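You operate a simulated robot arm through the tools that you are given. There is no shell and no other tool. Be economical: measure what you need, move in short steps, check, and stop when the job is done.

The job below is to be done with a simulated two-armed robot. You get a single attempt, and the scene is never put back.

TASK
Switch the orange lamp off, then carry it and the green candle to the table on the tray.
Fine: hold the lamp steady for its button; both hands on the tray. Set down upright: orange lamp, what you pick out.

The check looks at the end state, three seconds after you hand in, the way a careful person would. Anything else that was tipped, shoved, dropped, spilled or broken makes it a failure.

THE ROBOT
Two 7-joint arms with two-finger parallel grippers on one trunk, on a base that drives. Base frame: it is fixed to the floor where the robot stands at the start and does not move with it; the origin is under the middle of the robot, x ahead of it, y to its left, z up. Lengths are in mm, angles in rad, forces in N, time in s.
The left shoulder is at the start at [50, 161, 1111], the right one opposite. With the tool pointing down near the work surface each hand reaches from about 100 to 660 mm from the robot's upright axis, wherever it stands, measured 20 degrees to its own side. Places, roughly: lamp button [600, 0, 1000]; oak tray [600, 400, 700]; table [700, 2300, 700]. Payload 3.43 kg a hand.
The TCP of each hand is the grasp point between the finger pads, 30 mm short of the fingertips. In the tool frame z runs along the fingers and y along their closing line. Largest opening 94 mm; finger width 28, thickness 10; the body of the gripper, 50 by 96 mm, starts 55 mm behind the TCP.
Orientation is told as [roll, pitch, yaw] about the base's x, y, z axes, in that order, counted from this pose: with the fingers straight down and closing along the base's y, the tool's x points along the base's -x, its y along +y and its z along -z.

THE INTERFACE
- The arms move only by the tool nudge_tool. It takes "left_moves", "right_moves" or both (then of equal length, played together; a hand with none holds still); each is a list of rows, each a list of 7 numbers: the finger opening in mm, from 0 to 94, then the shift along the tool's x, y, z in units of 500 mm (1.0 is 500 mm), then the turn, a rotation vector about the tool's x, y, z in units of 90 degrees (1.0 is 90 degrees). In form: [[hand, dx, dy, dz, wx, wy, wz], ...]. A call has 1 to 10 rows; each row is the pose to reach, as a shift and turn from the pose commanded when the call began, along the tool's axes at that moment. A call with a number of a shift or a turn outside -1 to 1 is refused whole. A row lasts 0.2 s, in which the tool goes at most 50 mm and 0.15 rad; a call with a longer step from one row to the next is refused whole, and so is a gripper value outside its range. A pose out of reach is approached as far as the arm can. The call stops where the force on the tool passes 40 N (or 10 N more than at its start, if that is more) or the arm is blocked; 0.2 s more then pass. Each finger travels about 45 mm/s and halts on what it meets, pressing with about 29 N; the grip force reading is that of the motor and also rises with nothing between the fingers. The clock runs only during rows and for 0.2 s after the last one: add rows that repeat a pose to give the fingers time. It gives the time, the measured TCP pose, the force on the tool (base axes), the opening and the grip force at its end, in the units of the frame above (readings bear some noise), with the torque about the TCP (base axes, N m) and any sound that the robot's microphone picked up, and new pictures: "show" is both (left out), scene, wrist or none (wrist: the cameras of the hands that moved).
- Cameras (640 x 400 px; columns grow to the right, rows downward): "scene" is now at [132.5, 10.3, 1272.9]; the picture's right is [0.14, -0.99, 0.00], its down [-0.18, -0.03, -0.98] and it looks along [0.97, 0.14, -0.18] (base axes); focal length 214 px, centre (320, 200). "left" rides on the left gripper at [76, -14, -103] in its tool frame; the picture's right is [0.18, 0.98, 0.00], its down [-0.75, 0.14, -0.64] and it looks along [-0.63, 0.12, 0.77] (tool axes); focal length 243 px, centre (320, 200). "right" rides on the right gripper at [76, 14, -102] in its tool frame; the picture's right is [-0.18, 0.98, 0.00], its down [-0.75, -0.14, -0.64] and it looks along [-0.63, -0.12, 0.77] (tool axes); focal length 243 px, centre (320, 200). There is no depth. A picture from a camera that has moved, and an enlarged one, comes with that camera's place and axes in the base frame and with its lens.
- move_column(by): slides the trunk up (or, below 0, down) by that many mm; the arms and the scene camera ride with it, the base frame stays. It gives what a move gives, with no picture.
- drive_base(legs): drives the robot by 1 to 6 legs, each [ahead, left, turn to the left] in mm, mm and rad, along the robot's own axes; the way and the turn of a leg run together, so that a leg with both is an arc; at most 1500 mm and 3.142 rad a leg. The arms and the cameras ride along, it lands a little off, and it stops where it bumps. It gives what a move gives, and a new picture of the scene camera.
- turn_head(pan, tilt): turns the head with the scene camera to pan (to the left, within 1.396 rad either way) and tilt (down, from -0.506 to 1.204), counted from straight ahead of the robot. It gives what a move gives, and a new picture of the scene camera.
- enlarge(camera, box): a new picture of the part [left, top, right, bottom] of that camera's present view, enlarged. It takes no simulated time.
- sign_off(): hands the job in; it is judged then, once.

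Work in short steps. Places have to be worked out from the pictures, the camera data and where the tool is seen: move nearer, look again, correct. Check each grasp and each placing, and mend what went wrong. You have 120 turns and 260 pictures in all, those below and enlarged ones among them. Open the grippers and draw the arms clear of the work before you hand the job in, unless the task says otherwise; then end with one line.

The tools are called after "Request:" by a JSON object that holds its "fn" and its "kwargs". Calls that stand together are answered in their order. nudge_tool: Moves the arms, as the interface text tells. Its arguments: {"type":"object","properties":{"left_moves":{"type":"array"},"right_moves":{"type":"array"},"show":{"type":"string","enum":["both","scene","wrist","none"]}},"required":[]} The other tools are called the same way: move_column (by) slides the trunk up or down; drive_base (legs) drives the base; turn_head (pan, tilt) turns the head that bears the scene camera; enlarge (camera, box) takes an enlarged picture of a part of a camera's view; sign_off () hands the job in.

At the start:

```text
clock: 0.0
left_tool_pos: [343.5, 225.0, 1304.3]
left_tcp_rot: [0.0, -0.002, 0.002]
left_contact_force: [-0.5, -0.4, -0.4]
left_torque: [-0.01, -0.01, -0.02]
left_grip_width: 94.1
left_gripper_force: 0.1
right_tool_pos: [337.7, -83.1, 1191.1]
right_tcp_rot: [0.0, -0.001, -0.002]
right_contact_force: [-1.0, -0.6, -0.2]
right_torque: [-0.02, 0.01, 0.04]
right_grip_width: 93.8
right_gripper_force: 0.0
trunk travel left (down, up): [-139.0, 128.0]
robot x, y, heading: [-1.8, -2.8, 0.002]
head pan, tilt: [0.141, 0.18]
```

scene: 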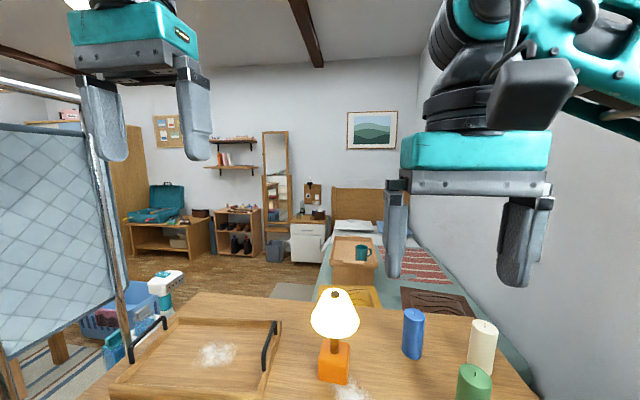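
right: 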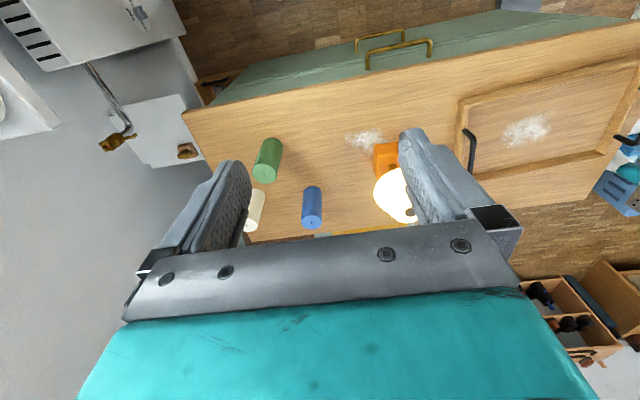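
left: 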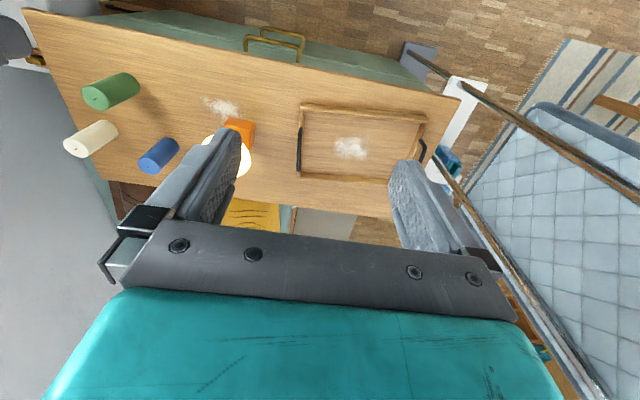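

The scene shows the lit orange lamp, blue/cream/green candles and the tray. I'll look closer at the lamp and at the tray.

Request:
{"fn": "enlarge", "kwargs": {"camera": "scene", "box": [270, 270, 400, 400]}}

Request:
{"fn": "turn_head", "kwargs": {"pan": 0.0, "tilt": 0.75}}

```text
3.08 times, centred on (335, 335) of scene
camera zoom: at [132.5, 10.3, 1272.9], right [0.14, -0.99, 0.0], down [-0.18, -0.03, -0.98], along [0.97, 0.14, -0.18], focal length 660 px, centre (274, -215)
```

zoom: 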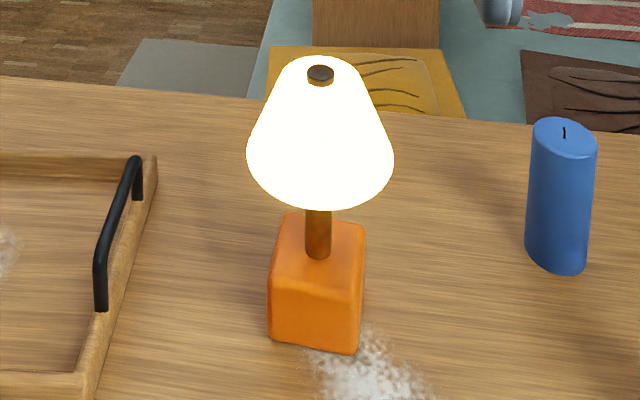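

```text
clock: 1.0
left_tool_pos: [342.7, 225.0, 1304.3]
left_tcp_rot: [0.0, 0.001, 0.003]
left_contact_force: [0.2, -0.5, 0.4]
left_torque: [0.0, 0.03, -0.03]
left_grip_width: 94.2
left_gripper_force: 0.1
right_tool_pos: [337.7, -82.2, 1191.0]
right_tcp_rot: [0.001, 0.0, -0.001]
right_contact_force: [0.4, -0.6, 0.4]
right_torque: [-0.02, 0.02, 0.01]
right_grip_width: 93.7
right_gripper_force: 0.0
trunk travel left (down, up): [-139.0, 128.0]
robot x, y, heading: [0.6, 1.7, 0.004]
head pan, tilt: [0.0, 0.75]
camera scene: at [123.3, -2.9, 1221.4], right [0.0, -1.0, 0.0], down [-0.68, 0.0, -0.73], along [0.73, 0.0, -0.68], focal length 214 px, centre (320, 200)
```

scene: 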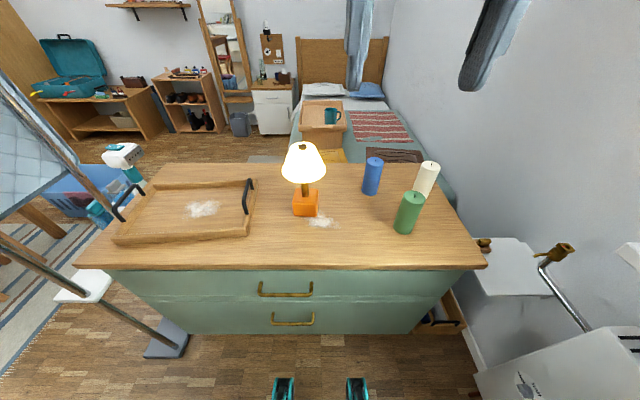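

The button looks like the brown cap at about (596, 37, 961), with the worktop near z≈727. I'll look left for the table and the route to it.

Request:
{"fn": "turn_head", "kwargs": {"pan": 1.2, "tilt": 0.35}}

Request:
{"fn": "turn_head", "kwargs": {"pan": 0.5, "tilt": 0.7}}

```text
clock: 2.4
left_tool_pos: [343.0, 225.1, 1304.7]
left_tcp_rot: [0.001, -0.001, 0.003]
left_contact_force: [-0.9, 0.7, 0.1]
left_torque: [-0.01, 0.01, 0.03]
left_grip_width: 94.0
left_gripper_force: 0.0
right_tool_pos: [335.4, -81.6, 1192.7]
right_tcp_rot: [0.001, -0.001, -0.003]
right_contact_force: [-0.3, -0.4, 0.1]
right_torque: [0.0, 0.0, 0.01]
right_grip_width: 94.0
right_gripper_force: 0.0
trunk travel left (down, up): [-139.0, 128.0]
robot x, y, heading: [2.3, 0.6, -0.003]
head pan, tilt: [1.201, 0.351]
camera scene: at [74.1, 83.9, 1257.0], right [0.93, -0.36, 0.0], down [-0.12, -0.32, -0.94], along [0.34, 0.88, -0.34], focal length 214 px, centre (320, 200)
```

scene: 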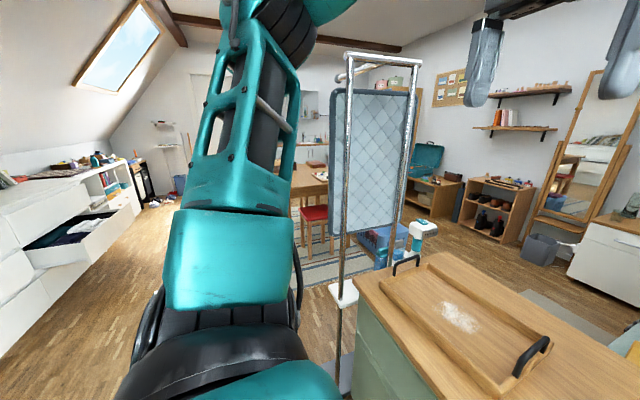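

```text
clock: 3.5
left_tool_pos: [343.2, 225.7, 1302.9]
left_tcp_rot: [-0.001, 0.0, 0.002]
left_contact_force: [-0.2, -0.2, -0.2]
left_torque: [0.01, -0.03, 0.01]
left_grip_width: 94.0
left_gripper_force: 0.2
right_tool_pos: [337.1, -82.6, 1192.7]
right_tcp_rot: [-0.001, 0.0, -0.001]
right_contact_force: [0.2, 0.1, 0.1]
right_torque: [-0.02, 0.0, 0.01]
right_grip_width: 93.8
right_gripper_force: 0.1
trunk travel left (down, up): [-139.0, 128.0]
robot x, y, heading: [1.9, -1.3, -0.004]
head pan, tilt: [0.499, 0.7]
camera scene: at [114.9, 37.8, 1225.6], right [0.48, -0.88, 0.0], down [-0.57, -0.31, -0.77], along [0.67, 0.37, -0.64], focal length 214 px, centre (320, 200)
```

scene: 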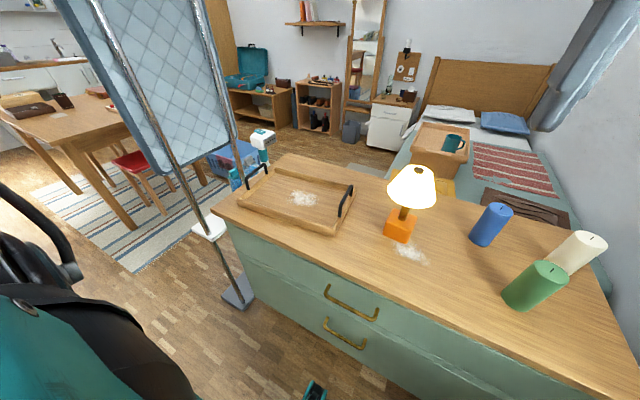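

The folding screen's front foot is near (430, 770) and the table is beyond it, so I'll have to back up to go round. Now a closer look at the lamp, the tray and the candles for geometry.

Request:
{"fn": "turn_head", "kwargs": {"pan": 0.08, "tilt": 0.75}}

Request:
{"fn": "enlarge", "kwargs": {"camera": "scene", "box": [260, 120, 420, 220]}}

Request:
{"fn": "enlarge", "kwargs": {"camera": "scene", "box": [120, 150, 280, 250]}}

```text
clock: 4.3
left_tool_pos: [343.9, 225.5, 1303.1]
left_tcp_rot: [0.001, 0.0, 0.0]
left_contact_force: [0.1, -0.4, 0.6]
left_torque: [0.0, -0.02, 0.03]
left_grip_width: 94.1
left_gripper_force: 0.1
right_tool_pos: [336.5, -83.0, 1192.2]
right_tcp_rot: [0.0, -0.001, -0.001]
right_contact_force: [0.2, 0.5, 0.3]
right_torque: [0.01, -0.02, 0.03]
right_grip_width: 93.9
right_gripper_force: 0.1
trunk travel left (down, up): [-139.0, 128.0]
robot x, y, heading: [-1.5, -1.7, -0.002]
head pan, tilt: [0.08, 0.75]
camera scene: at [123.0, 3.8, 1221.4], right [0.08, -1.0, 0.0], down [-0.68, -0.06, -0.73], along [0.73, 0.06, -0.68], focal length 214 px, centre (320, 200)
```

scene: 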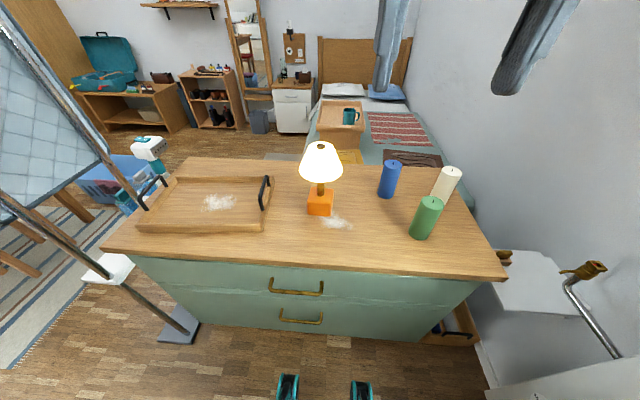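

```text
4.00 times, centred on (340, 170) of scene
camera zoom: at [123.0, 3.8, 1221.4], right [0.08, -1.0, 0.0], down [-0.68, -0.06, -0.73], along [0.73, 0.06, -0.68], focal length 858 px, centre (240, 320)
```

zoom: 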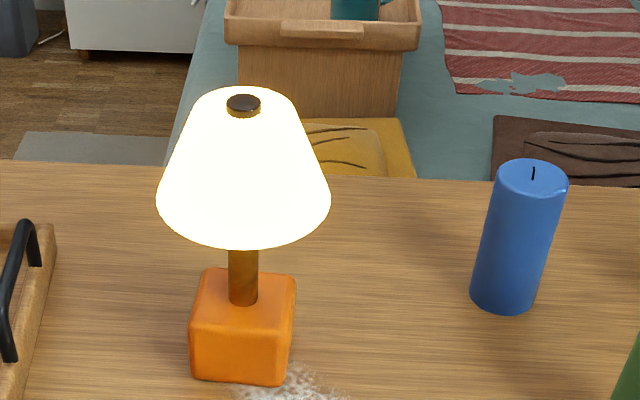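

```text
4.00 times, centred on (200, 200) of scene
camera zoom: at [123.0, 3.8, 1221.4], right [0.08, -1.0, 0.0], down [-0.68, -0.06, -0.73], along [0.73, 0.06, -0.68], focal length 858 px, centre (800, 200)
```

zoom: 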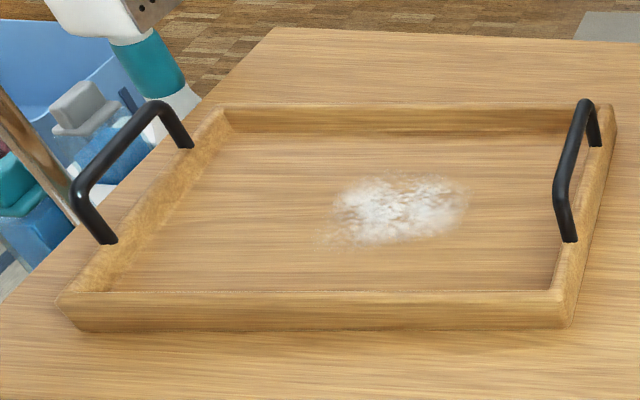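

Lamp: square base ~77 mm, thin stem ~z 785–875, shade rim ~z 880 with radius ~63, cap ~z 955. Powder patches I'll avoid. I'll bring the left hand in front of the lamp, pitched forward to about 25° below horizontal, to grip the stem.

Request:
{"fn": "nudge_tool", "kwargs": {"left_moves": [[94, -0.015, -0.025, 0.081, 0, -0.072, 0], [94, -0.03, -0.05, 0.162, 0, -0.144, 0], [94, -0.045, -0.075, 0.243, 0, -0.216, 0], [94, -0.06, -0.1, 0.324, 0, -0.289, 0], [94, -0.075, -0.125, 0.405, 0, -0.361, 0], [94, -0.09, -0.15, 0.486, 0, -0.433, 0], [94, -0.105, -0.175, 0.567, 0, -0.505, 0], [94, -0.12, -0.2, 0.648, 0, -0.578, 0], [94, -0.135, -0.225, 0.729, 0, -0.65, 0], [94, -0.15, -0.25, 0.81, 0, -0.722, 0]]}}

```text
clock: 6.5
left_tool_pos: [426.5, 152.7, 941.4]
left_tcp_rot: [-0.006, -1.134, 0.005]
left_contact_force: [-0.2, -0.1, 0.1]
left_torque: [0.02, -0.01, -0.01]
left_grip_width: 94.2
left_gripper_force: 0.1
left hand out of reach, approached as far as the arm can: row 9, 10
right_tool_pos: [337.6, -81.8, 1190.8]
right_tcp_rot: [-0.001, 0.0, -0.001]
right_contact_force: [-0.5, 0.3, 0.3]
right_torque: [-0.01, 0.02, 0.0]
right_grip_width: 93.8
right_gripper_force: 0.1
trunk travel left (down, up): [-139.0, 128.0]
robot x, y, heading: [-0.9, 0.0, 0.003]
head pan, tilt: [0.08, 0.75]
camera scene: at [123.2, 3.9, 1221.3], right [0.08, -1.0, 0.0], down [-0.68, -0.05, -0.73], along [0.73, 0.06, -0.68], focal length 214 px, centre (320, 200)
camera left: at [301.7, 137.9, 914.3], right [-0.08, 0.98, -0.17], down [-0.26, 0.14, 0.95], along [0.96, 0.12, 0.25], focal length 243 px, centre (320, 200)
```

scene: 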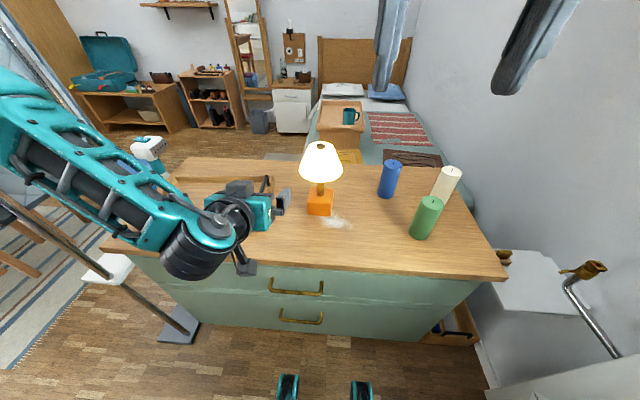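
left: 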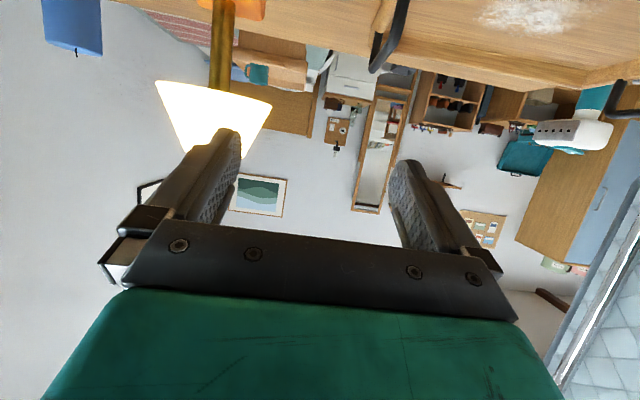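

The arm ran out of reach when folded near the body; the lamp estimate is now centre (600, 40), worktop z≈744, cube top≈795, rim≈889, cap≈957. I'll test a small forward move to see where the command pose sits.

Request:
{"fn": "nudge_tool", "kwargs": {"left_moves": [[94, 0, 0, 0.06, 0, 0, 0], [94, 0, 0, 0.1, 0, 0, 0]], "show": "none"}}

```text
clock: 7.1
left_tool_pos: [471.6, 160.8, 927.0]
left_tcp_rot: [-0.002, -1.135, 0.003]
left_contact_force: [0.7, -0.6, 0.2]
left_torque: [0.0, -0.01, -0.02]
left_grip_width: 94.1
left_gripper_force: 0.0
left hand out of reach, approached as far as the arm can: row 1, 2
right_tool_pos: [336.5, -82.3, 1192.3]
right_tcp_rot: [0.001, -0.001, -0.001]
right_contact_force: [0.9, -0.8, -0.5]
right_torque: [0.0, 0.02, 0.04]
right_grip_width: 94.0
right_gripper_force: 0.1
trunk travel left (down, up): [-139.0, 128.0]
robot x, y, heading: [2.2, -1.6, -0.001]
head pan, tilt: [0.08, 0.75]
```

The left hand can't cross inward while pointing straight ahead. I'll yaw it about 0.7 rad to the right so it approaches the lamp diagonally.

Request:
{"fn": "nudge_tool", "kwargs": {"left_moves": [[94, 0, 0, 0, 0.081, 0, 0.038], [94, 0, 0, 0, 0.162, 0, 0.075], [94, 0, 0, 0, 0.242, 0, 0.113], [94, 0, 0, 0, 0.323, 0, 0.15], [94, 0, 0, 0, 0.404, 0, 0.188], [94, 0, 0, 0, 0.404, 0, 0.188]]}}

```text
clock: 8.5
left_tool_pos: [471.6, 162.0, 926.9]
left_tcp_rot: [-0.001, -1.136, -0.7]
left_contact_force: [0.3, 0.4, 0.7]
left_torque: [-0.04, 0.01, 0.02]
left_grip_width: 94.2
left_gripper_force: 0.0
right_tool_pos: [337.3, -83.5, 1192.6]
right_tcp_rot: [-0.001, 0.001, -0.002]
right_contact_force: [0.7, 0.9, -0.7]
right_torque: [-0.03, -0.01, 0.02]
right_grip_width: 93.9
right_gripper_force: 0.1
trunk travel left (down, up): [-139.0, 128.0]
robot x, y, heading: [-2.5, 0.7, 0.006]
head pan, tilt: [0.08, 0.75]
camera scene: at [123.0, 3.7, 1221.3], right [0.08, -1.0, 0.0], down [-0.68, -0.05, -0.73], along [0.73, 0.06, -0.68], focal length 214 px, centre (320, 200)
camera left: at [366.9, 230.2, 900.3], right [0.57, 0.8, -0.17], down [-0.11, 0.28, 0.95], along [0.81, -0.53, 0.25], focal length 243 px, centre (320, 200)
```

scene: 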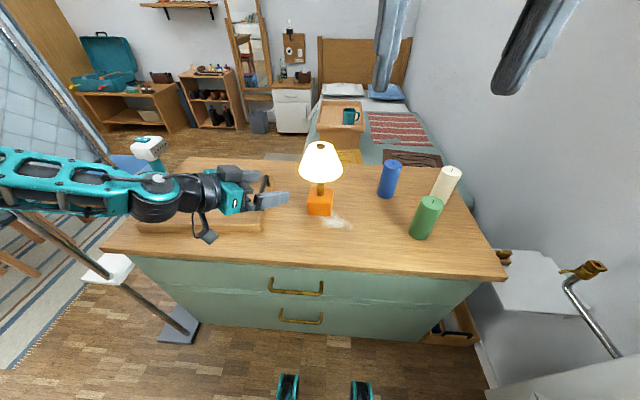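
left: 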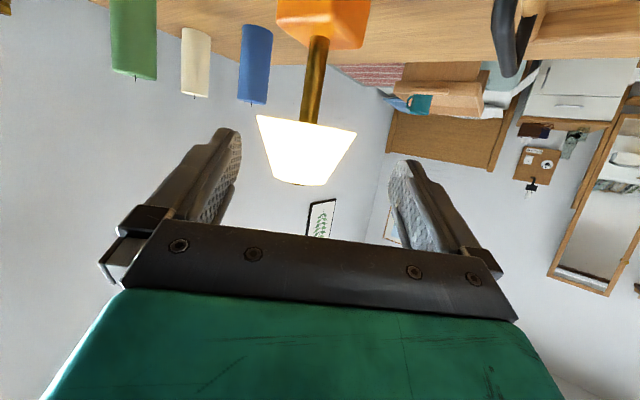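

The yaw worked. The stem is about 175 mm ahead along the hand and ~9 mm to its right; I'll advance to about 100 mm short of it and recheck.

Request:
{"fn": "nudge_tool", "kwargs": {"left_moves": [[94, 0.015, -0.009, 0.09, 0, 0, 0], [94, 0.03, -0.018, 0.18, 0, 0, 0]]}}

```text
clock: 9.1
left_tool_pos: [516.1, 116.3, 886.9]
left_tcp_rot: [-0.002, -1.136, -0.696]
left_contact_force: [0.3, 0.3, 0.2]
left_torque: [0.03, -0.02, -0.01]
left_grip_width: 94.2
left_gripper_force: 0.0
left hand out of reach, approached as far as the arm can: row 2
right_tool_pos: [336.9, -81.7, 1191.9]
right_tcp_rot: [0.0, 0.0, -0.002]
right_contact_force: [0.1, -0.4, 0.7]
right_torque: [-0.02, 0.0, 0.01]
right_grip_width: 93.9
right_gripper_force: 0.0
trunk travel left (down, up): [-139.0, 128.0]
robot x, y, heading: [-1.0, -0.5, -0.0]
head pan, tilt: [0.08, 0.75]
camera scene: at [122.5, 4.3, 1221.4], right [0.08, -1.0, 0.0], down [-0.68, -0.06, -0.73], along [0.73, 0.06, -0.68], focal length 214 px, centre (320, 200)
camera left: at [410.7, 184.8, 860.6], right [0.57, 0.8, -0.17], down [-0.11, 0.28, 0.95], along [0.81, -0.53, 0.25], focal length 243 px, centre (320, 200)
```

scene: 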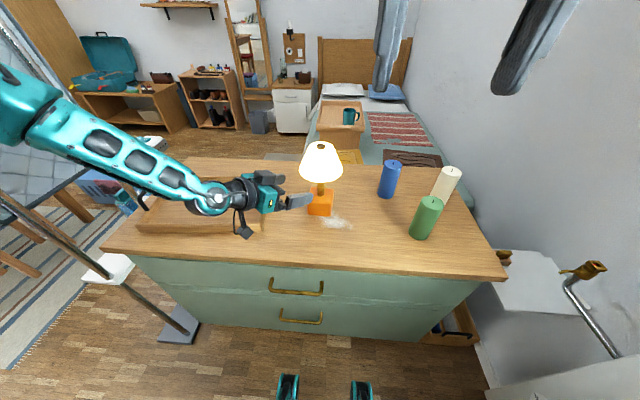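
left: 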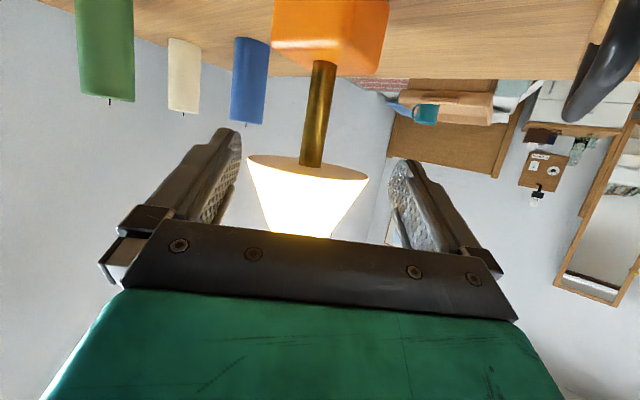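

Reach limit again, probably because the hand is low relative to the shoulder. I'll lower the trunk ~55 mm, which also brings the TCP to the grip height, then advance.

Request:
{"fn": "move_column", "kwargs": {"by": -55}}

Request:
{"fn": "nudge_tool", "kwargs": {"left_moves": [[94, -0.017, 0, 0.036, 0, 0, 0], [94, -0.034, 0, 0.073, 0, 0, 0]]}}

```text
clock: 10.1
left_tool_pos: [515.3, 114.8, 831.6]
left_tcp_rot: [-0.002, -1.133, -0.696]
left_contact_force: [0.8, -0.2, -0.2]
left_torque: [0.02, 0.02, 0.01]
left_grip_width: 94.0
left_gripper_force: 0.0
right_tool_pos: [336.1, -83.3, 1136.9]
right_tcp_rot: [-0.001, 0.0, -0.001]
right_contact_force: [-0.7, -0.2, -0.3]
right_torque: [-0.01, 0.01, 0.03]
right_grip_width: 93.9
right_gripper_force: 0.0
trunk travel left (down, up): [-84.0, 183.0]
robot x, y, heading: [-0.9, -2.3, -0.003]
head pan, tilt: [0.08, 0.75]
```

```text
clock: 10.7
left_tool_pos: [536.9, 102.9, 849.3]
left_tcp_rot: [-0.002, -1.135, -0.696]
left_contact_force: [-0.4, 0.0, 0.3]
left_torque: [-0.04, -0.01, 0.02]
left_grip_width: 93.9
left_gripper_force: 0.0
left hand out of reach, approached as far as the arm can: row 1, 2
right_tool_pos: [336.4, -82.5, 1137.0]
right_tcp_rot: [0.0, 0.001, -0.001]
right_contact_force: [-0.3, -0.3, -0.1]
right_torque: [0.0, 0.0, 0.01]
right_grip_width: 93.8
right_gripper_force: 0.1
trunk travel left (down, up): [-84.0, 183.0]
robot x, y, heading: [2.5, -0.3, 0.002]
head pan, tilt: [0.08, 0.75]
camera scene: at [123.0, 3.7, 1166.3], right [0.08, -1.0, 0.0], down [-0.68, -0.05, -0.73], along [0.73, 0.06, -0.68], focal length 214 px, centre (320, 200)
camera left: at [431.8, 172.9, 823.6], right [0.57, 0.8, -0.17], down [-0.11, 0.28, 0.95], along [0.81, -0.53, 0.25], focal length 243 px, centre (320, 200)
```

scene: 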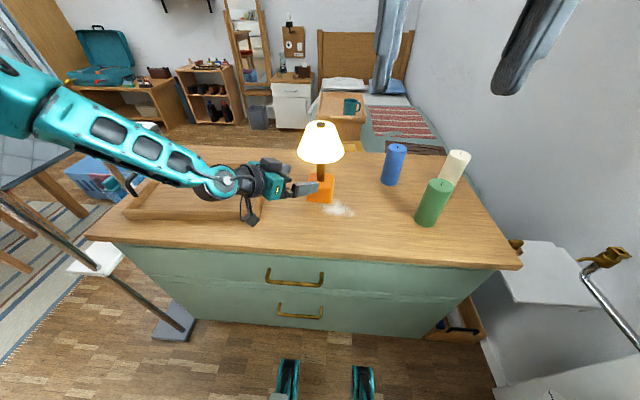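
left: 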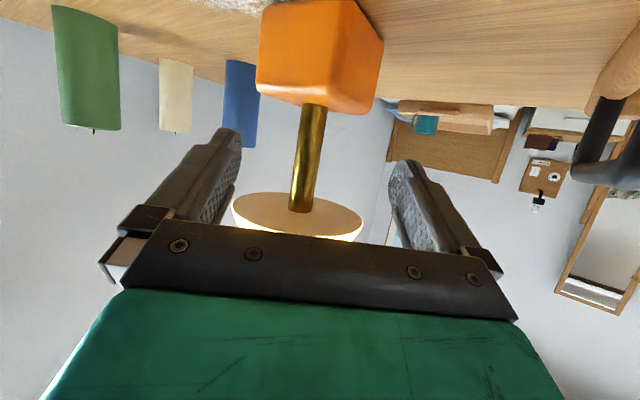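

A joint limit stops the hand going inward, so I'll retract it 100 mm and shift the base right and slightly ahead so the lamp sits in front of the left shoulder.

Request:
{"fn": "nudge_tool", "kwargs": {"left_moves": [[94, 0, 0, -0.09, 0, 0, 0], [94, 0, 0, -0.18, 0, 0, 0]], "show": "none"}}

Request:
{"fn": "drive_base", "kwargs": {"legs": [[0, -130, 0], [50, 0, 0]]}}

```text
clock: 11.3
left_tool_pos: [473.6, 156.0, 886.7]
left_tcp_rot: [-0.002, -1.136, -0.698]
left_contact_force: [0.3, 0.5, 0.1]
left_torque: [0.02, 0.03, 0.04]
left_grip_width: 94.1
left_gripper_force: 0.0
right_tool_pos: [336.7, -82.8, 1137.7]
right_tcp_rot: [0.001, 0.0, -0.003]
right_contact_force: [0.0, -0.1, 0.3]
right_torque: [0.0, 0.03, -0.01]
right_grip_width: 93.9
right_gripper_force: 0.0
trunk travel left (down, up): [-84.0, 183.0]
robot x, y, heading: [1.4, -2.0, -0.0]
head pan, tilt: [0.08, 0.75]
```

```text
clock: 13.6
left_tool_pos: [525.3, 26.7, 886.7]
left_tcp_rot: [-0.003, -1.135, -0.696]
left_contact_force: [0.1, 0.7, -0.5]
left_torque: [-0.05, 0.0, 0.07]
left_grip_width: 93.9
left_gripper_force: 0.2
right_tool_pos: [386.5, -213.1, 1136.8]
right_tcp_rot: [0.0, 0.0, -0.001]
right_contact_force: [0.7, -0.9, -0.6]
right_torque: [-0.01, 0.02, 0.0]
right_grip_width: 94.0
right_gripper_force: 0.0
trunk travel left (down, up): [-84.0, 183.0]
robot x, y, heading: [52.8, -132.2, -0.001]
head pan, tilt: [0.08, 0.75]
camera scene: at [173.1, -126.9, 1166.3], right [0.08, -1.0, 0.0], down [-0.68, -0.05, -0.73], along [0.73, 0.06, -0.68], focal length 214 px, centre (320, 200)
```

scene: 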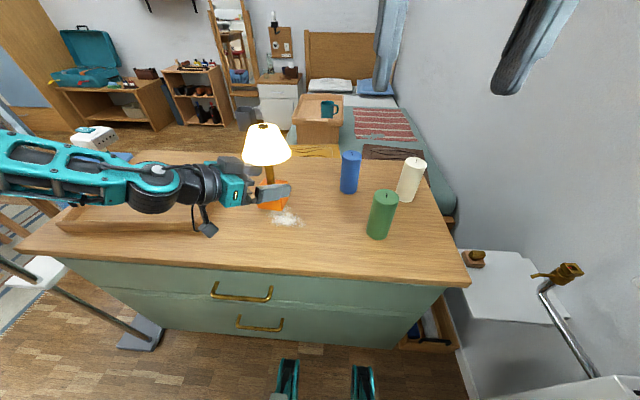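

The left finger is close to the shade rim now. I'll lower the hand 20 mm first and then back it straight out in −x before re-orienting.

Request:
{"fn": "nudge_tool", "kwargs": {"left_moves": [[94, 0.036, 0, 0.017, 0, 0, 0], [94, 0.062, -0.052, -0.038, 0, 0, 0], [94, 0.088, -0.103, -0.094, 0, 0, 0], [94, 0.088, -0.103, -0.094, 0, 0, 0]]}}

```text
clock: 14.6
left_tool_pos: [445.7, 24.7, 866.7]
left_tcp_rot: [-0.002, -1.133, -0.695]
left_contact_force: [-0.5, 0.0, 0.0]
left_torque: [-0.03, -0.01, -0.01]
left_grip_width: 94.1
left_gripper_force: 0.0
right_tool_pos: [385.8, -213.8, 1137.8]
right_tcp_rot: [0.0, 0.0, -0.001]
right_contact_force: [-0.6, -1.1, 0.3]
right_torque: [-0.01, 0.01, 0.04]
right_grip_width: 93.9
right_gripper_force: 0.1
trunk travel left (down, up): [-84.0, 183.0]
robot x, y, heading: [48.1, -130.3, -0.003]
head pan, tilt: [0.08, 0.75]
camera scene: at [173.0, -127.0, 1166.3], right [0.08, -1.0, 0.0], down [-0.68, -0.05, -0.73], along [0.73, 0.06, -0.68], focal length 214 px, centre (320, 200)
camera left: at [339.2, 94.3, 841.3], right [0.57, 0.8, -0.17], down [-0.11, 0.28, 0.95], along [0.81, -0.53, 0.25], focal length 243 px, centre (320, 200)
```

scene: 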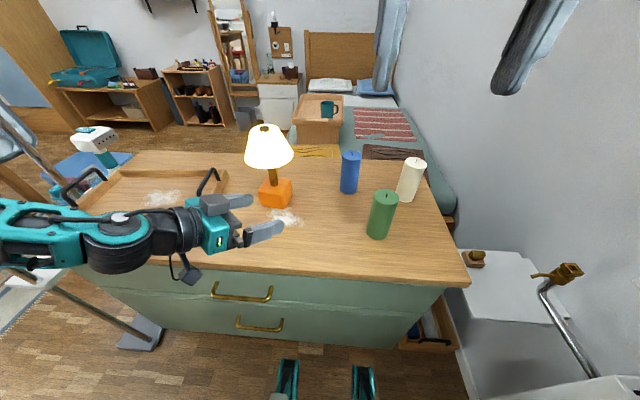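
left: 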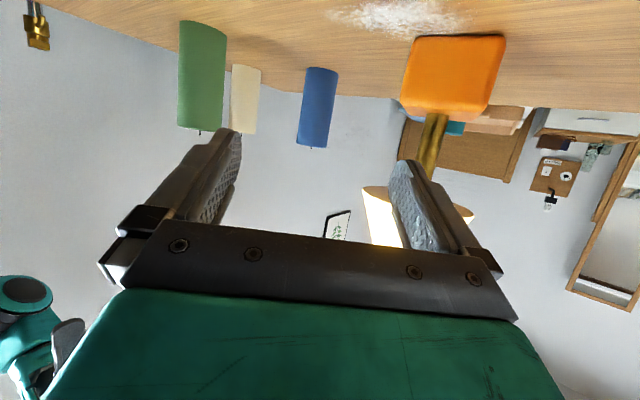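

Clear of the lamp. Now I'll reduce the yaw to about −0.3 and shift to a pre-grasp ~115 mm before the stem.

Request:
{"fn": "nudge_tool", "kwargs": {"left_moves": [[94, 0.016, 0.045, 0.008, -0.077, 0, -0.036], [94, 0.032, 0.09, 0.016, -0.154, 0, -0.072], [94, 0.048, 0.135, 0.024, -0.231, 0, -0.108], [94, 0.048, 0.135, 0.024, -0.231, 0, -0.108]], "show": "wrist"}}

```text
clock: 15.6
left_tool_pos: [489.0, 76.3, 841.1]
left_tcp_rot: [-0.002, -1.135, -0.297]
left_contact_force: [-0.5, -0.5, 0.6]
left_torque: [0.0, 0.01, 0.02]
left_grip_width: 93.8
left_gripper_force: 0.1
right_tool_pos: [386.6, -213.5, 1137.7]
right_tcp_rot: [0.001, 0.001, -0.003]
right_contact_force: [0.5, -0.1, -0.3]
right_torque: [-0.02, 0.04, 0.0]
right_grip_width: 94.3
right_gripper_force: 0.0
trunk travel left (down, up): [-84.0, 183.0]
robot x, y, heading: [49.4, -130.4, 0.004]
head pan, tilt: [0.08, 0.75]
camera left: at [365.2, 98.9, 814.5], right [0.21, 0.96, -0.17], down [-0.21, 0.21, 0.95], along [0.95, -0.17, 0.25], focal length 243 px, centre (320, 200)
```

left: 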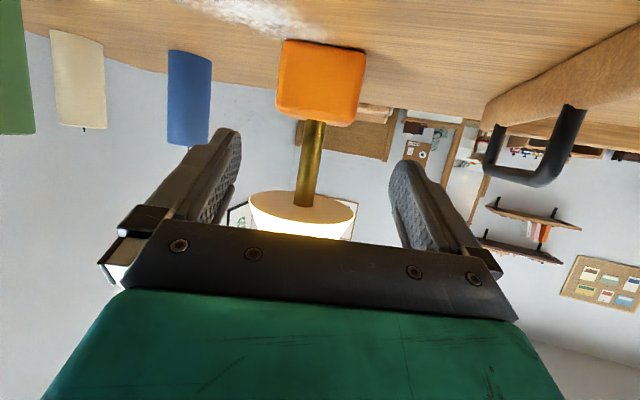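

The stem is centred between the fingers, ~117 mm ahead. I advance ~106 mm horizontally at z≈832.

Request:
{"fn": "nudge_tool", "kwargs": {"left_moves": [[94, -0.02, -0.001, 0.07, 0, 0, 0], [94, -0.046, -0.002, 0.135, 0, 0, 0], [94, -0.073, -0.004, 0.2, 0, 0, 0], [94, -0.073, -0.004, 0.2, 0, 0, 0]]}}

```text
clock: 16.6
left_tool_pos: [591.0, 42.8, 833.3]
left_tcp_rot: [-0.002, -1.135, -0.294]
left_contact_force: [0.1, 0.1, 0.0]
left_torque: [-0.02, 0.0, 0.03]
left_grip_width: 93.8
left_gripper_force: 0.2
right_tool_pos: [386.9, -213.3, 1136.1]
right_tcp_rot: [0.002, 0.001, -0.001]
right_contact_force: [0.1, 0.1, -0.3]
right_torque: [0.01, 0.02, 0.0]
right_grip_width: 94.1
right_gripper_force: 0.0
trunk travel left (down, up): [-84.0, 183.0]
robot x, y, heading: [51.0, -131.1, -0.001]
head pan, tilt: [0.08, 0.75]
camera scene: at [172.9, -126.9, 1166.3], right [0.08, -1.0, 0.0], down [-0.68, -0.05, -0.73], along [0.73, 0.06, -0.68], focal length 214 px, centre (320, 200)
camera left: at [467.2, 66.0, 805.9], right [0.21, 0.96, -0.17], down [-0.21, 0.21, 0.95], along [0.95, -0.17, 0.25], focal length 243 px, centre (320, 200)
```

scene: 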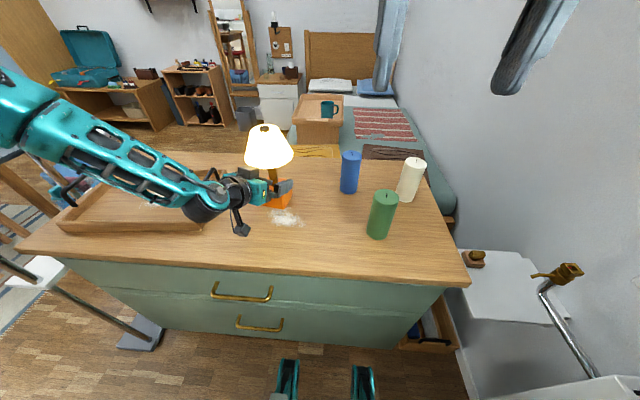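
left: 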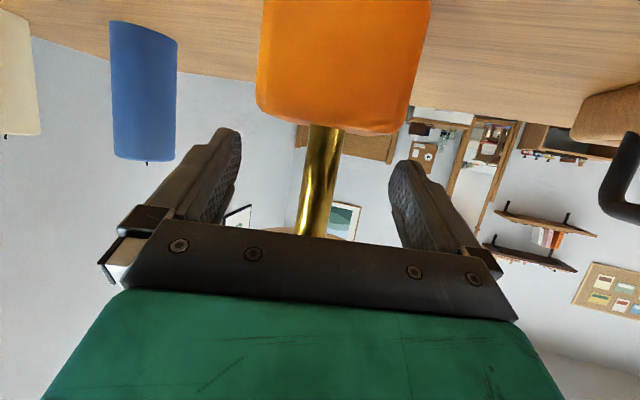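

The stem is between the pads. Closing the left gripper on it.

Request:
{"fn": "nudge_tool", "kwargs": {"left_moves": [[40, 0, 0, 0, 0, 0, 0], [40, 0, 0, 0, 0, 0, 0], [40, 0, 0, 0, 0, 0, 0], [0, 0, 0, 0, 0, 0, 0], [0, 0, 0, 0, 0, 0, 0], [0, 0, 0, 0, 0, 0, 0]], "show": "wrist"}}

Request:
{"fn": "enlarge", "kwargs": {"camera": "scene", "box": [210, 110, 330, 230]}}

```text
clock: 18.0
left_tool_pos: [590.2, 44.0, 832.8]
left_tcp_rot: [-0.003, -1.134, -0.294]
left_contact_force: [0.9, 1.9, -0.4]
left_torque: [0.07, -0.1, 0.07]
left_grip_width: 21.5
left_gripper_force: 29.0
right_tool_pos: [387.0, -213.2, 1137.6]
right_tcp_rot: [0.0, 0.0, -0.001]
right_contact_force: [-0.5, -0.5, 0.3]
right_torque: [-0.01, 0.01, 0.04]
right_grip_width: 94.0
right_gripper_force: 0.1
trunk travel left (down, up): [-84.0, 183.0]
robot x, y, heading: [48.8, -130.2, 0.001]
head pan, tilt: [0.08, 0.75]
camera left: at [467.0, 66.5, 805.9], right [0.21, 0.96, -0.17], down [-0.21, 0.21, 0.95], along [0.95, -0.17, 0.25], focal length 243 px, centre (320, 200)
```

left: 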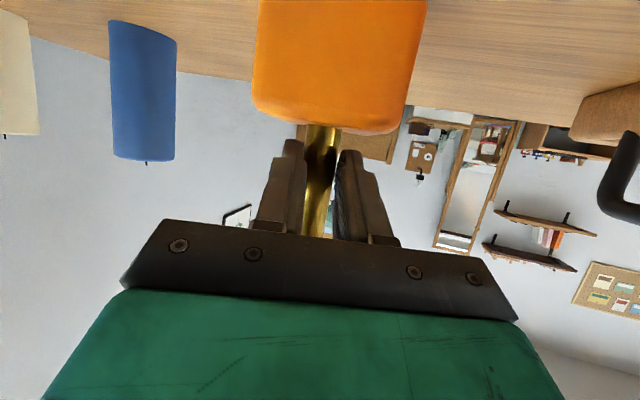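

```text
3.33 times, centred on (270, 170) of scene
camera zoom: at [172.9, -126.8, 1166.3], right [0.08, -1.0, 0.0], down [-0.68, -0.05, -0.73], along [0.73, 0.06, -0.68], focal length 715 px, centre (487, 300)
```

zoom: 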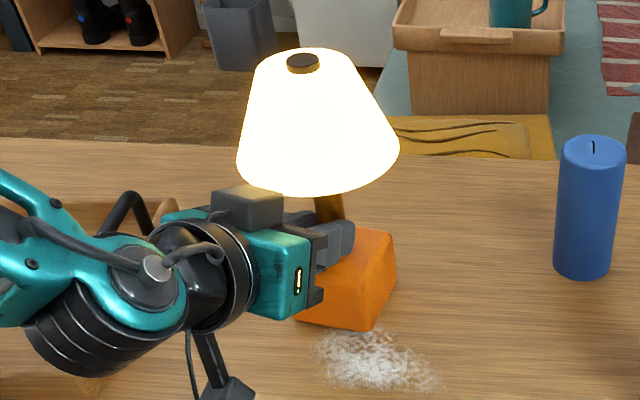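

Stem gripped (21.5 mm, 29 N). Now I bring the right hand, fingers closed, near and above the lamp cap to look at it with its own camera.

Request:
{"fn": "nudge_tool", "kwargs": {"right_moves": [[60, -0.051, 0.064, 0.026, 0, 0, 0], [40, -0.102, 0.128, 0.052, 0, 0, 0], [20, -0.153, 0.193, 0.077, 0, 0, 0], [0, -0.204, 0.257, 0.103, 0, 0, 0], [0, -0.255, 0.321, 0.129, 0, 0, 0], [0, -0.306, 0.386, 0.154, 0, 0, 0], [0, -0.306, 0.386, 0.154, 0, 0, 0]]}}

```text
clock: 19.6
left_tool_pos: [591.5, 43.9, 831.8]
left_tcp_rot: [-0.002, -1.135, -0.296]
left_contact_force: [0.2, -0.5, 0.0]
left_torque: [0.15, 0.02, 0.06]
left_grip_width: 21.4
left_gripper_force: 28.9
right_tool_pos: [540.9, -20.0, 1060.6]
right_tcp_rot: [0.0, -0.002, 0.0]
right_contact_force: [-0.2, 0.1, 1.4]
right_torque: [-0.03, 0.02, 0.03]
right_grip_width: 0.0
right_gripper_force: 29.4
trunk travel left (down, up): [-84.0, 183.0]
robot x, y, heading: [47.3, -130.3, 0.001]
head pan, tilt: [0.08, 0.75]
camera scene: at [172.8, -126.8, 1166.3], right [0.08, -1.0, 0.0], down [-0.68, -0.05, -0.73], along [0.73, 0.06, -0.68], focal length 214 px, centre (320, 200)
camera right: at [463.4, -6.9, 1163.4], right [0.18, 0.98, 0.0], down [0.75, -0.14, 0.64], along [0.63, -0.12, -0.77], focal length 243 px, centre (320, 200)
```

scene: 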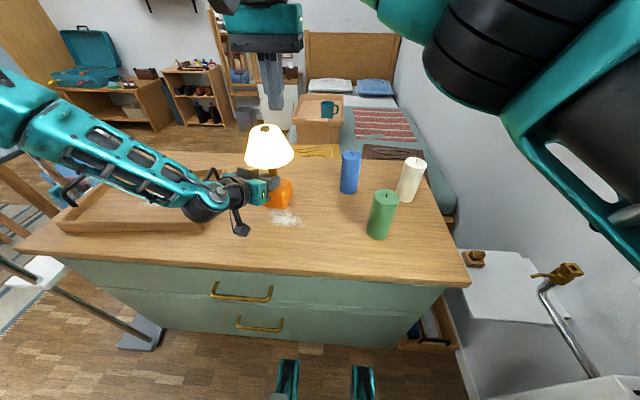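
right: 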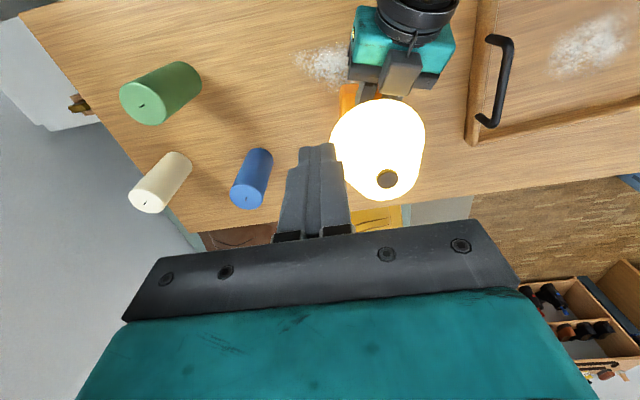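

The right camera puts the cap around (613, 31, 961). I move the closed fingertips above it, leaving a ~30 mm gap, and check alignment.

Request:
{"fn": "nudge_tool", "kwargs": {"right_moves": [[0, -0.07, 0.053, 0.0, 0, 0, 0], [0, -0.142, 0.104, 0.04, 0, 0, 0], [0, -0.142, 0.104, 0.08, 0, 0, 0], [0, -0.142, 0.104, 0.08, 0, 0, 0]]}}

Request:
{"fn": "enlarge", "kwargs": {"camera": "scene", "box": [220, 80, 320, 180]}}

```text
clock: 20.6
left_tool_pos: [590.9, 42.6, 832.1]
left_tcp_rot: [-0.001, -1.135, -0.295]
left_contact_force: [-1.7, 1.3, 1.4]
left_torque: [0.06, -0.05, 0.06]
left_grip_width: 21.3
left_gripper_force: 29.0
right_tool_pos: [557.3, -13.0, 1017.4]
right_tcp_rot: [0.002, -0.002, 0.001]
right_contact_force: [-0.2, 0.2, 0.6]
right_torque: [0.02, -0.03, 0.0]
right_grip_width: 0.3
right_gripper_force: 29.2
right hand out of reach, approached as far as the arm can: row 1, 2, 3, 4
trunk travel left (down, up): [-84.0, 183.0]
robot x, y, heading: [50.8, -131.4, -0.0]
head pan, tilt: [0.08, 0.75]
camera scene: at [172.7, -127.2, 1166.4], right [0.08, -1.0, 0.0], down [-0.68, -0.05, -0.73], along [0.73, 0.06, -0.68], focal length 214 px, centre (320, 200)
camera right: at [480.1, 0.9, 1120.3], right [0.18, 0.98, 0.0], down [0.75, -0.14, 0.64], along [0.63, -0.12, -0.77], focal length 243 px, centre (320, 200)
```

scene: 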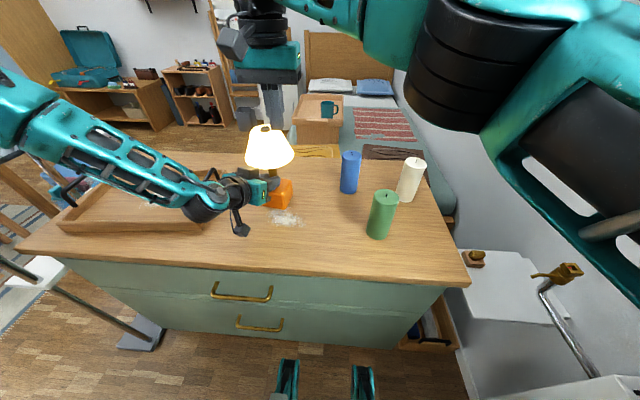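
right: 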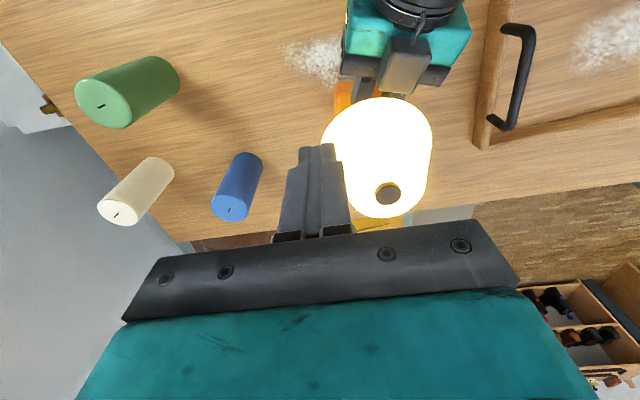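

```text
4.00 times, centred on (270, 130) of scene
camera zoom: at [172.7, -127.2, 1166.4], right [0.08, -1.0, 0.0], down [-0.68, -0.05, -0.73], along [0.73, 0.06, -0.68], focal length 858 px, centre (520, 480)
```

zoom: 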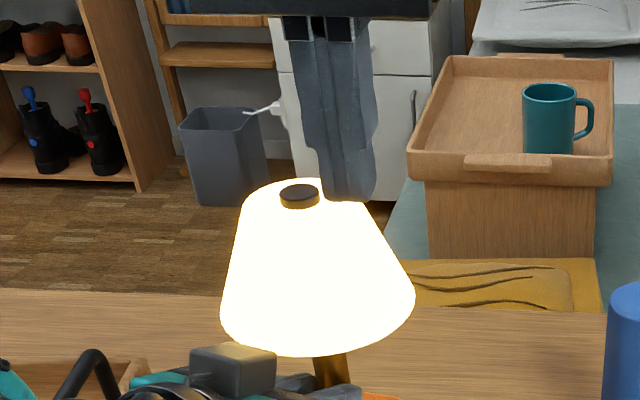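

The right arm can't reach straight down. I'll raise it slightly and tilt it 45° forward so the wrist sits nearer the robot.

Request:
{"fn": "nudge_tool", "kwargs": {"right_moves": [[0, 0, 0, -0.04, 0, -0.083, 0], [0, 0, 0, -0.066, 0, -0.167, 0], [0, 0, 0, -0.066, 0, -0.25, 0], [0, 0, 0, -0.066, 0, -0.333, 0], [0, 0, 0, -0.066, 0, -0.417, 0], [0, 0, 0, -0.066, 0, -0.5, 0], [0, 0, 0, -0.066, 0, -0.5, 0]], "show": "none"}}

```text
clock: 22.2
left_tool_pos: [590.3, 43.0, 832.4]
left_tcp_rot: [-0.003, -1.135, -0.296]
left_contact_force: [-1.6, 0.1, 0.3]
left_torque: [0.04, -0.12, 0.04]
left_grip_width: 21.5
left_gripper_force: 28.9
right_tool_pos: [555.5, -13.5, 1051.1]
right_tcp_rot: [0.001, -0.785, -0.001]
right_contact_force: [0.3, 0.0, 0.2]
right_torque: [0.0, -0.01, -0.04]
right_grip_width: 0.0
right_gripper_force: 29.3
trunk travel left (down, up): [-84.0, 183.0]
robot x, y, heading: [51.5, -129.6, -0.003]
head pan, tilt: [0.08, 0.75]
```

Tilt reached. Now yaw 0.5 left and move the tip to ~25 mm above the cap.

Request:
{"fn": "nudge_tool", "kwargs": {"right_moves": [[0, 0.0, 0.018, 0.0, -0.056, 0, -0.056], [0, 0.0, 0.036, 0.0, -0.113, 0, -0.113], [0, 0.0, 0.054, 0.05, -0.169, 0, -0.169], [0, 0.004, 0.071, 0.112, -0.225, 0, -0.225], [0, 0.004, 0.071, 0.112, -0.225, 0, -0.225]]}}

Request:
{"fn": "enlarge", "kwargs": {"camera": "scene", "box": [220, 80, 320, 180]}}

```text
clock: 23.4
left_tool_pos: [590.2, 42.7, 832.2]
left_tcp_rot: [-0.002, -1.133, -0.297]
left_contact_force: [0.9, -0.5, -0.5]
left_torque: [0.01, 0.0, -0.1]
left_grip_width: 21.3
left_gripper_force: 29.2
right_tool_pos: [593.2, 22.0, 1007.8]
right_tcp_rot: [-0.002, -0.787, 0.5]
right_contact_force: [0.3, 0.0, -0.5]
right_torque: [0.03, -0.01, -0.01]
right_grip_width: 0.1
right_gripper_force: 29.1
trunk travel left (down, up): [-84.0, 183.0]
robot x, y, heading: [44.0, -128.0, 0.003]
head pan, tilt: [0.08, 0.75]
camera scene: at [173.0, -127.0, 1166.3], right [0.08, -1.0, 0.0], down [-0.68, -0.05, -0.73], along [0.73, 0.06, -0.68], focal length 214 px, centre (320, 200)
camera right: at [475.0, -26.8, 1027.6], right [-0.36, 0.92, 0.13], down [0.14, -0.09, 0.99], along [0.92, 0.37, -0.1], focal length 243 px, centre (320, 200)
```

scene: 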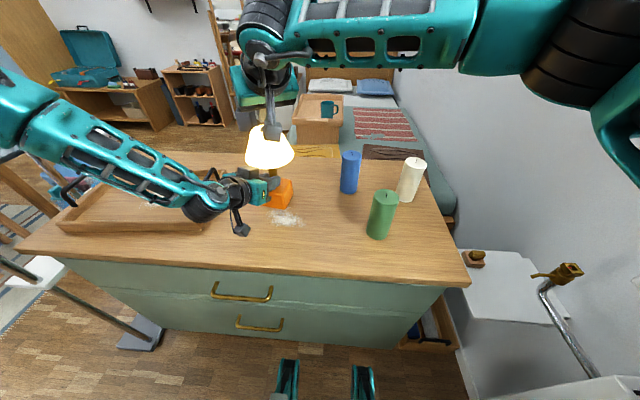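
right: 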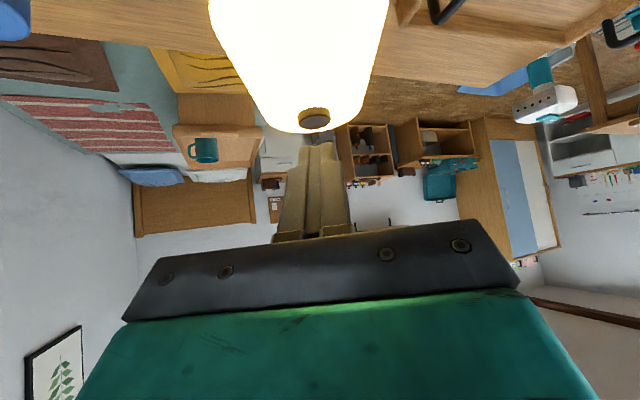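

```text
4.00 times, centred on (270, 130) of scene
camera zoom: at [173.0, -127.0, 1166.3], right [0.08, -1.0, 0.0], down [-0.68, -0.05, -0.73], along [0.73, 0.06, -0.68], focal length 858 px, centre (520, 480)
```

zoom: 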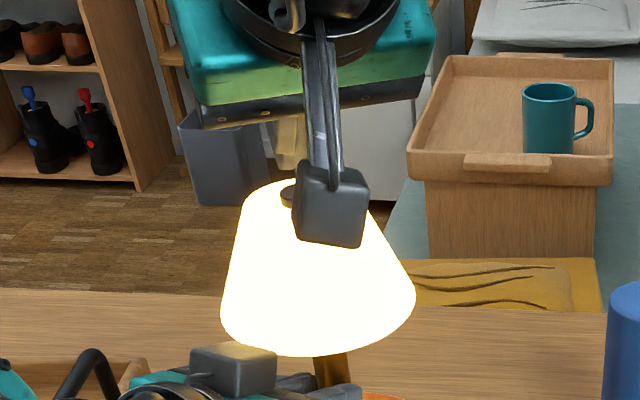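

Triangulating the three right-camera views puts the cap at about (616, 34, 957); the tip is laterally aligned. I nudge 10 mm forward and go down in small steps, watching force and sound.

Request:
{"fn": "nudge_tool", "kwargs": {"right_moves": [[0, -0.003, 0, 0.025, 0, 0, 0], [0, 0.006, 0, 0.034, 0, 0, 0], [0, 0.011, 0, 0.04, 0, 0, 0], [0, 0.0156, 0, 0.0438, 0, 0, 0], [0, 0.0156, 0, 0.0438, 0, 0, 0]]}}

Request:
{"fn": "enlarge", "kwargs": {"camera": "right", "box": [260, 80, 380, 200]}}

```text
clock: 24.6
left_tool_pos: [590.6, 43.9, 831.6]
left_tcp_rot: [0.0, -1.133, -0.297]
left_contact_force: [1.2, -0.4, 0.3]
left_torque: [0.0, -0.19, -0.03]
left_grip_width: 21.2
left_gripper_force: 28.6
right_tool_pos: [602.4, 26.9, 988.9]
right_tcp_rot: [0.0, -0.788, 0.497]
right_contact_force: [0.9, -0.3, 2.0]
right_torque: [0.0, -0.05, -0.02]
right_grip_width: 0.2
right_gripper_force: 29.3
trunk travel left (down, up): [-84.0, 183.0]
robot x, y, heading: [46.7, -132.1, -0.002]
head pan, tilt: [0.08, 0.75]
heard: click
camera scene: at [173.0, -127.1, 1166.4], right [0.08, -1.0, 0.0], down [-0.68, -0.05, -0.73], along [0.73, 0.06, -0.68], focal length 214 px, centre (320, 200)
camera right: at [483.9, -22.1, 1007.4], right [-0.36, 0.93, 0.13], down [0.14, -0.09, 0.99], along [0.92, 0.37, -0.09], focal length 243 px, centre (320, 200)
```

scene: 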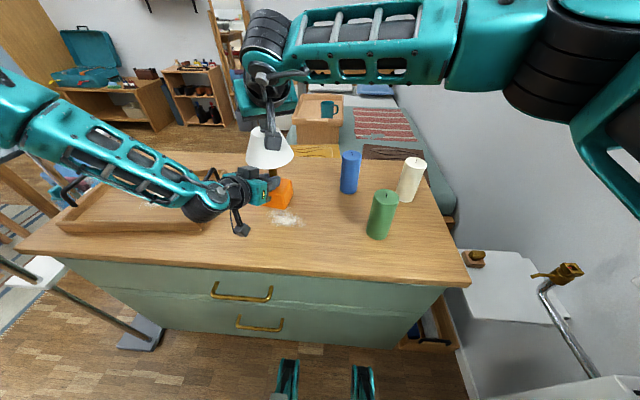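
right: 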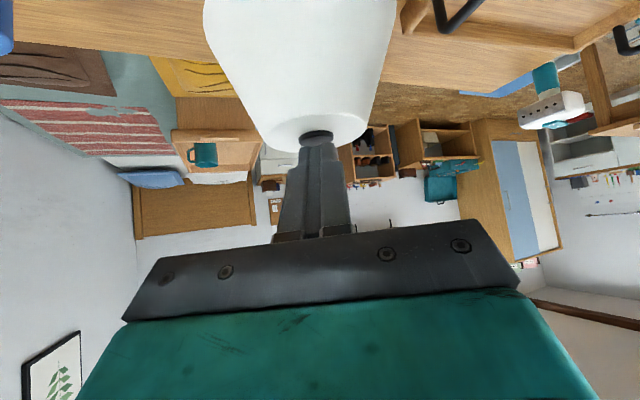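

```text
3.33 times, centred on (320, 140) of right
camera zoom: at [483.9, -22.1, 1007.4], right [-0.36, 0.93, 0.13], down [0.14, -0.09, 0.99], along [0.92, 0.37, -0.09], focal length 809 px, centre (320, 400)
```

zoom: 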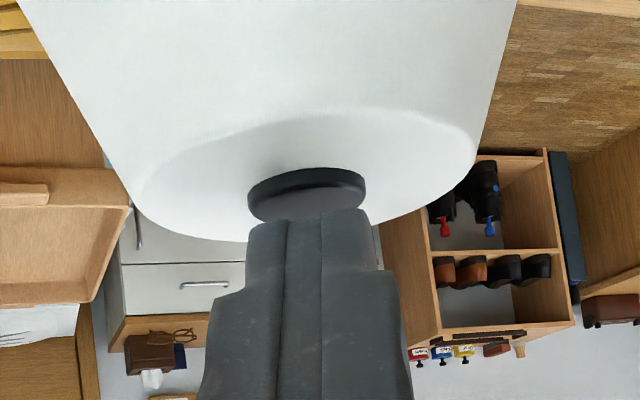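

A click was heard and the lamp is dark. I lift the right hand straight up and draw it back.

Request:
{"fn": "nudge_tool", "kwargs": {"right_moves": [[0, -0.05, 0, -0.05, 0, 0, 0], [0, -0.1, 0, -0.1, 0, 0, 0], [0, -0.1, 0.0, -0.19, 0, 0, 0], [0, -0.1, -0.05, -0.26, 0, 0, 0], [0, -0.1, -0.13, -0.3, 0, 0, 0], [0, -0.1, -0.21, -0.34, 0, 0, 0]]}}

```text
clock: 26.0
left_tool_pos: [590.6, 43.1, 832.3]
left_tcp_rot: [-0.002, -1.135, -0.297]
left_contact_force: [-0.2, -0.2, 2.3]
left_torque: [0.15, 0.07, 0.04]
left_grip_width: 21.1
left_gripper_force: 28.9
right_tool_pos: [576.8, -106.8, 1143.0]
right_tcp_rot: [0.0, -0.785, 0.5]
right_contact_force: [-0.1, -0.1, -0.6]
right_torque: [0.01, -0.02, -0.05]
right_grip_width: 0.2
right_gripper_force: 28.9
trunk travel left (down, up): [-84.0, 183.0]
robot x, y, heading: [45.7, -132.0, 0.003]
head pan, tilt: [0.08, 0.75]
camera scene: at [172.8, -127.2, 1166.3], right [0.08, -1.0, 0.0], down [-0.68, -0.05, -0.73], along [0.73, 0.06, -0.68], focal length 214 px, centre (320, 200)
camera right: at [458.6, -155.4, 1162.7], right [-0.36, 0.93, 0.13], down [0.14, -0.09, 0.99], along [0.92, 0.37, -0.1], focal length 243 px, centre (320, 200)
```

scene: 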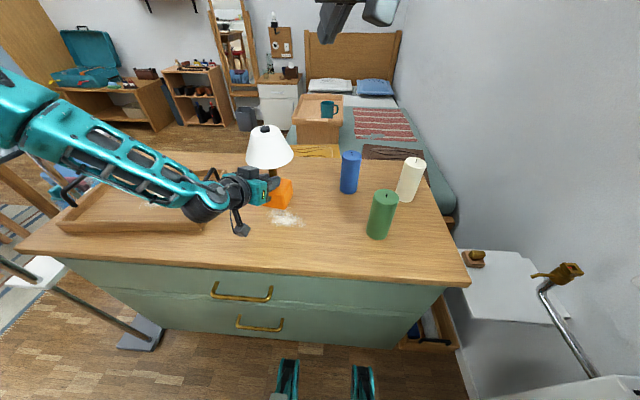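
right: 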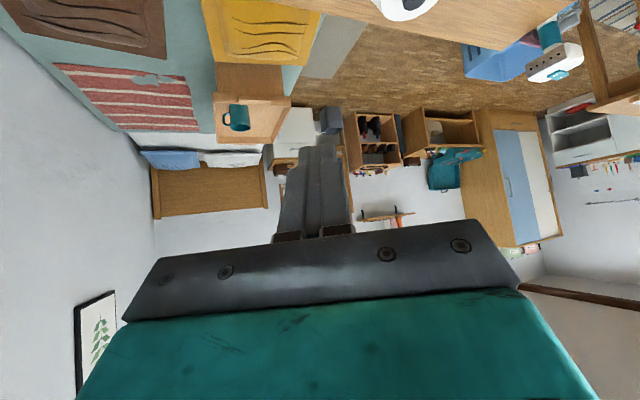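

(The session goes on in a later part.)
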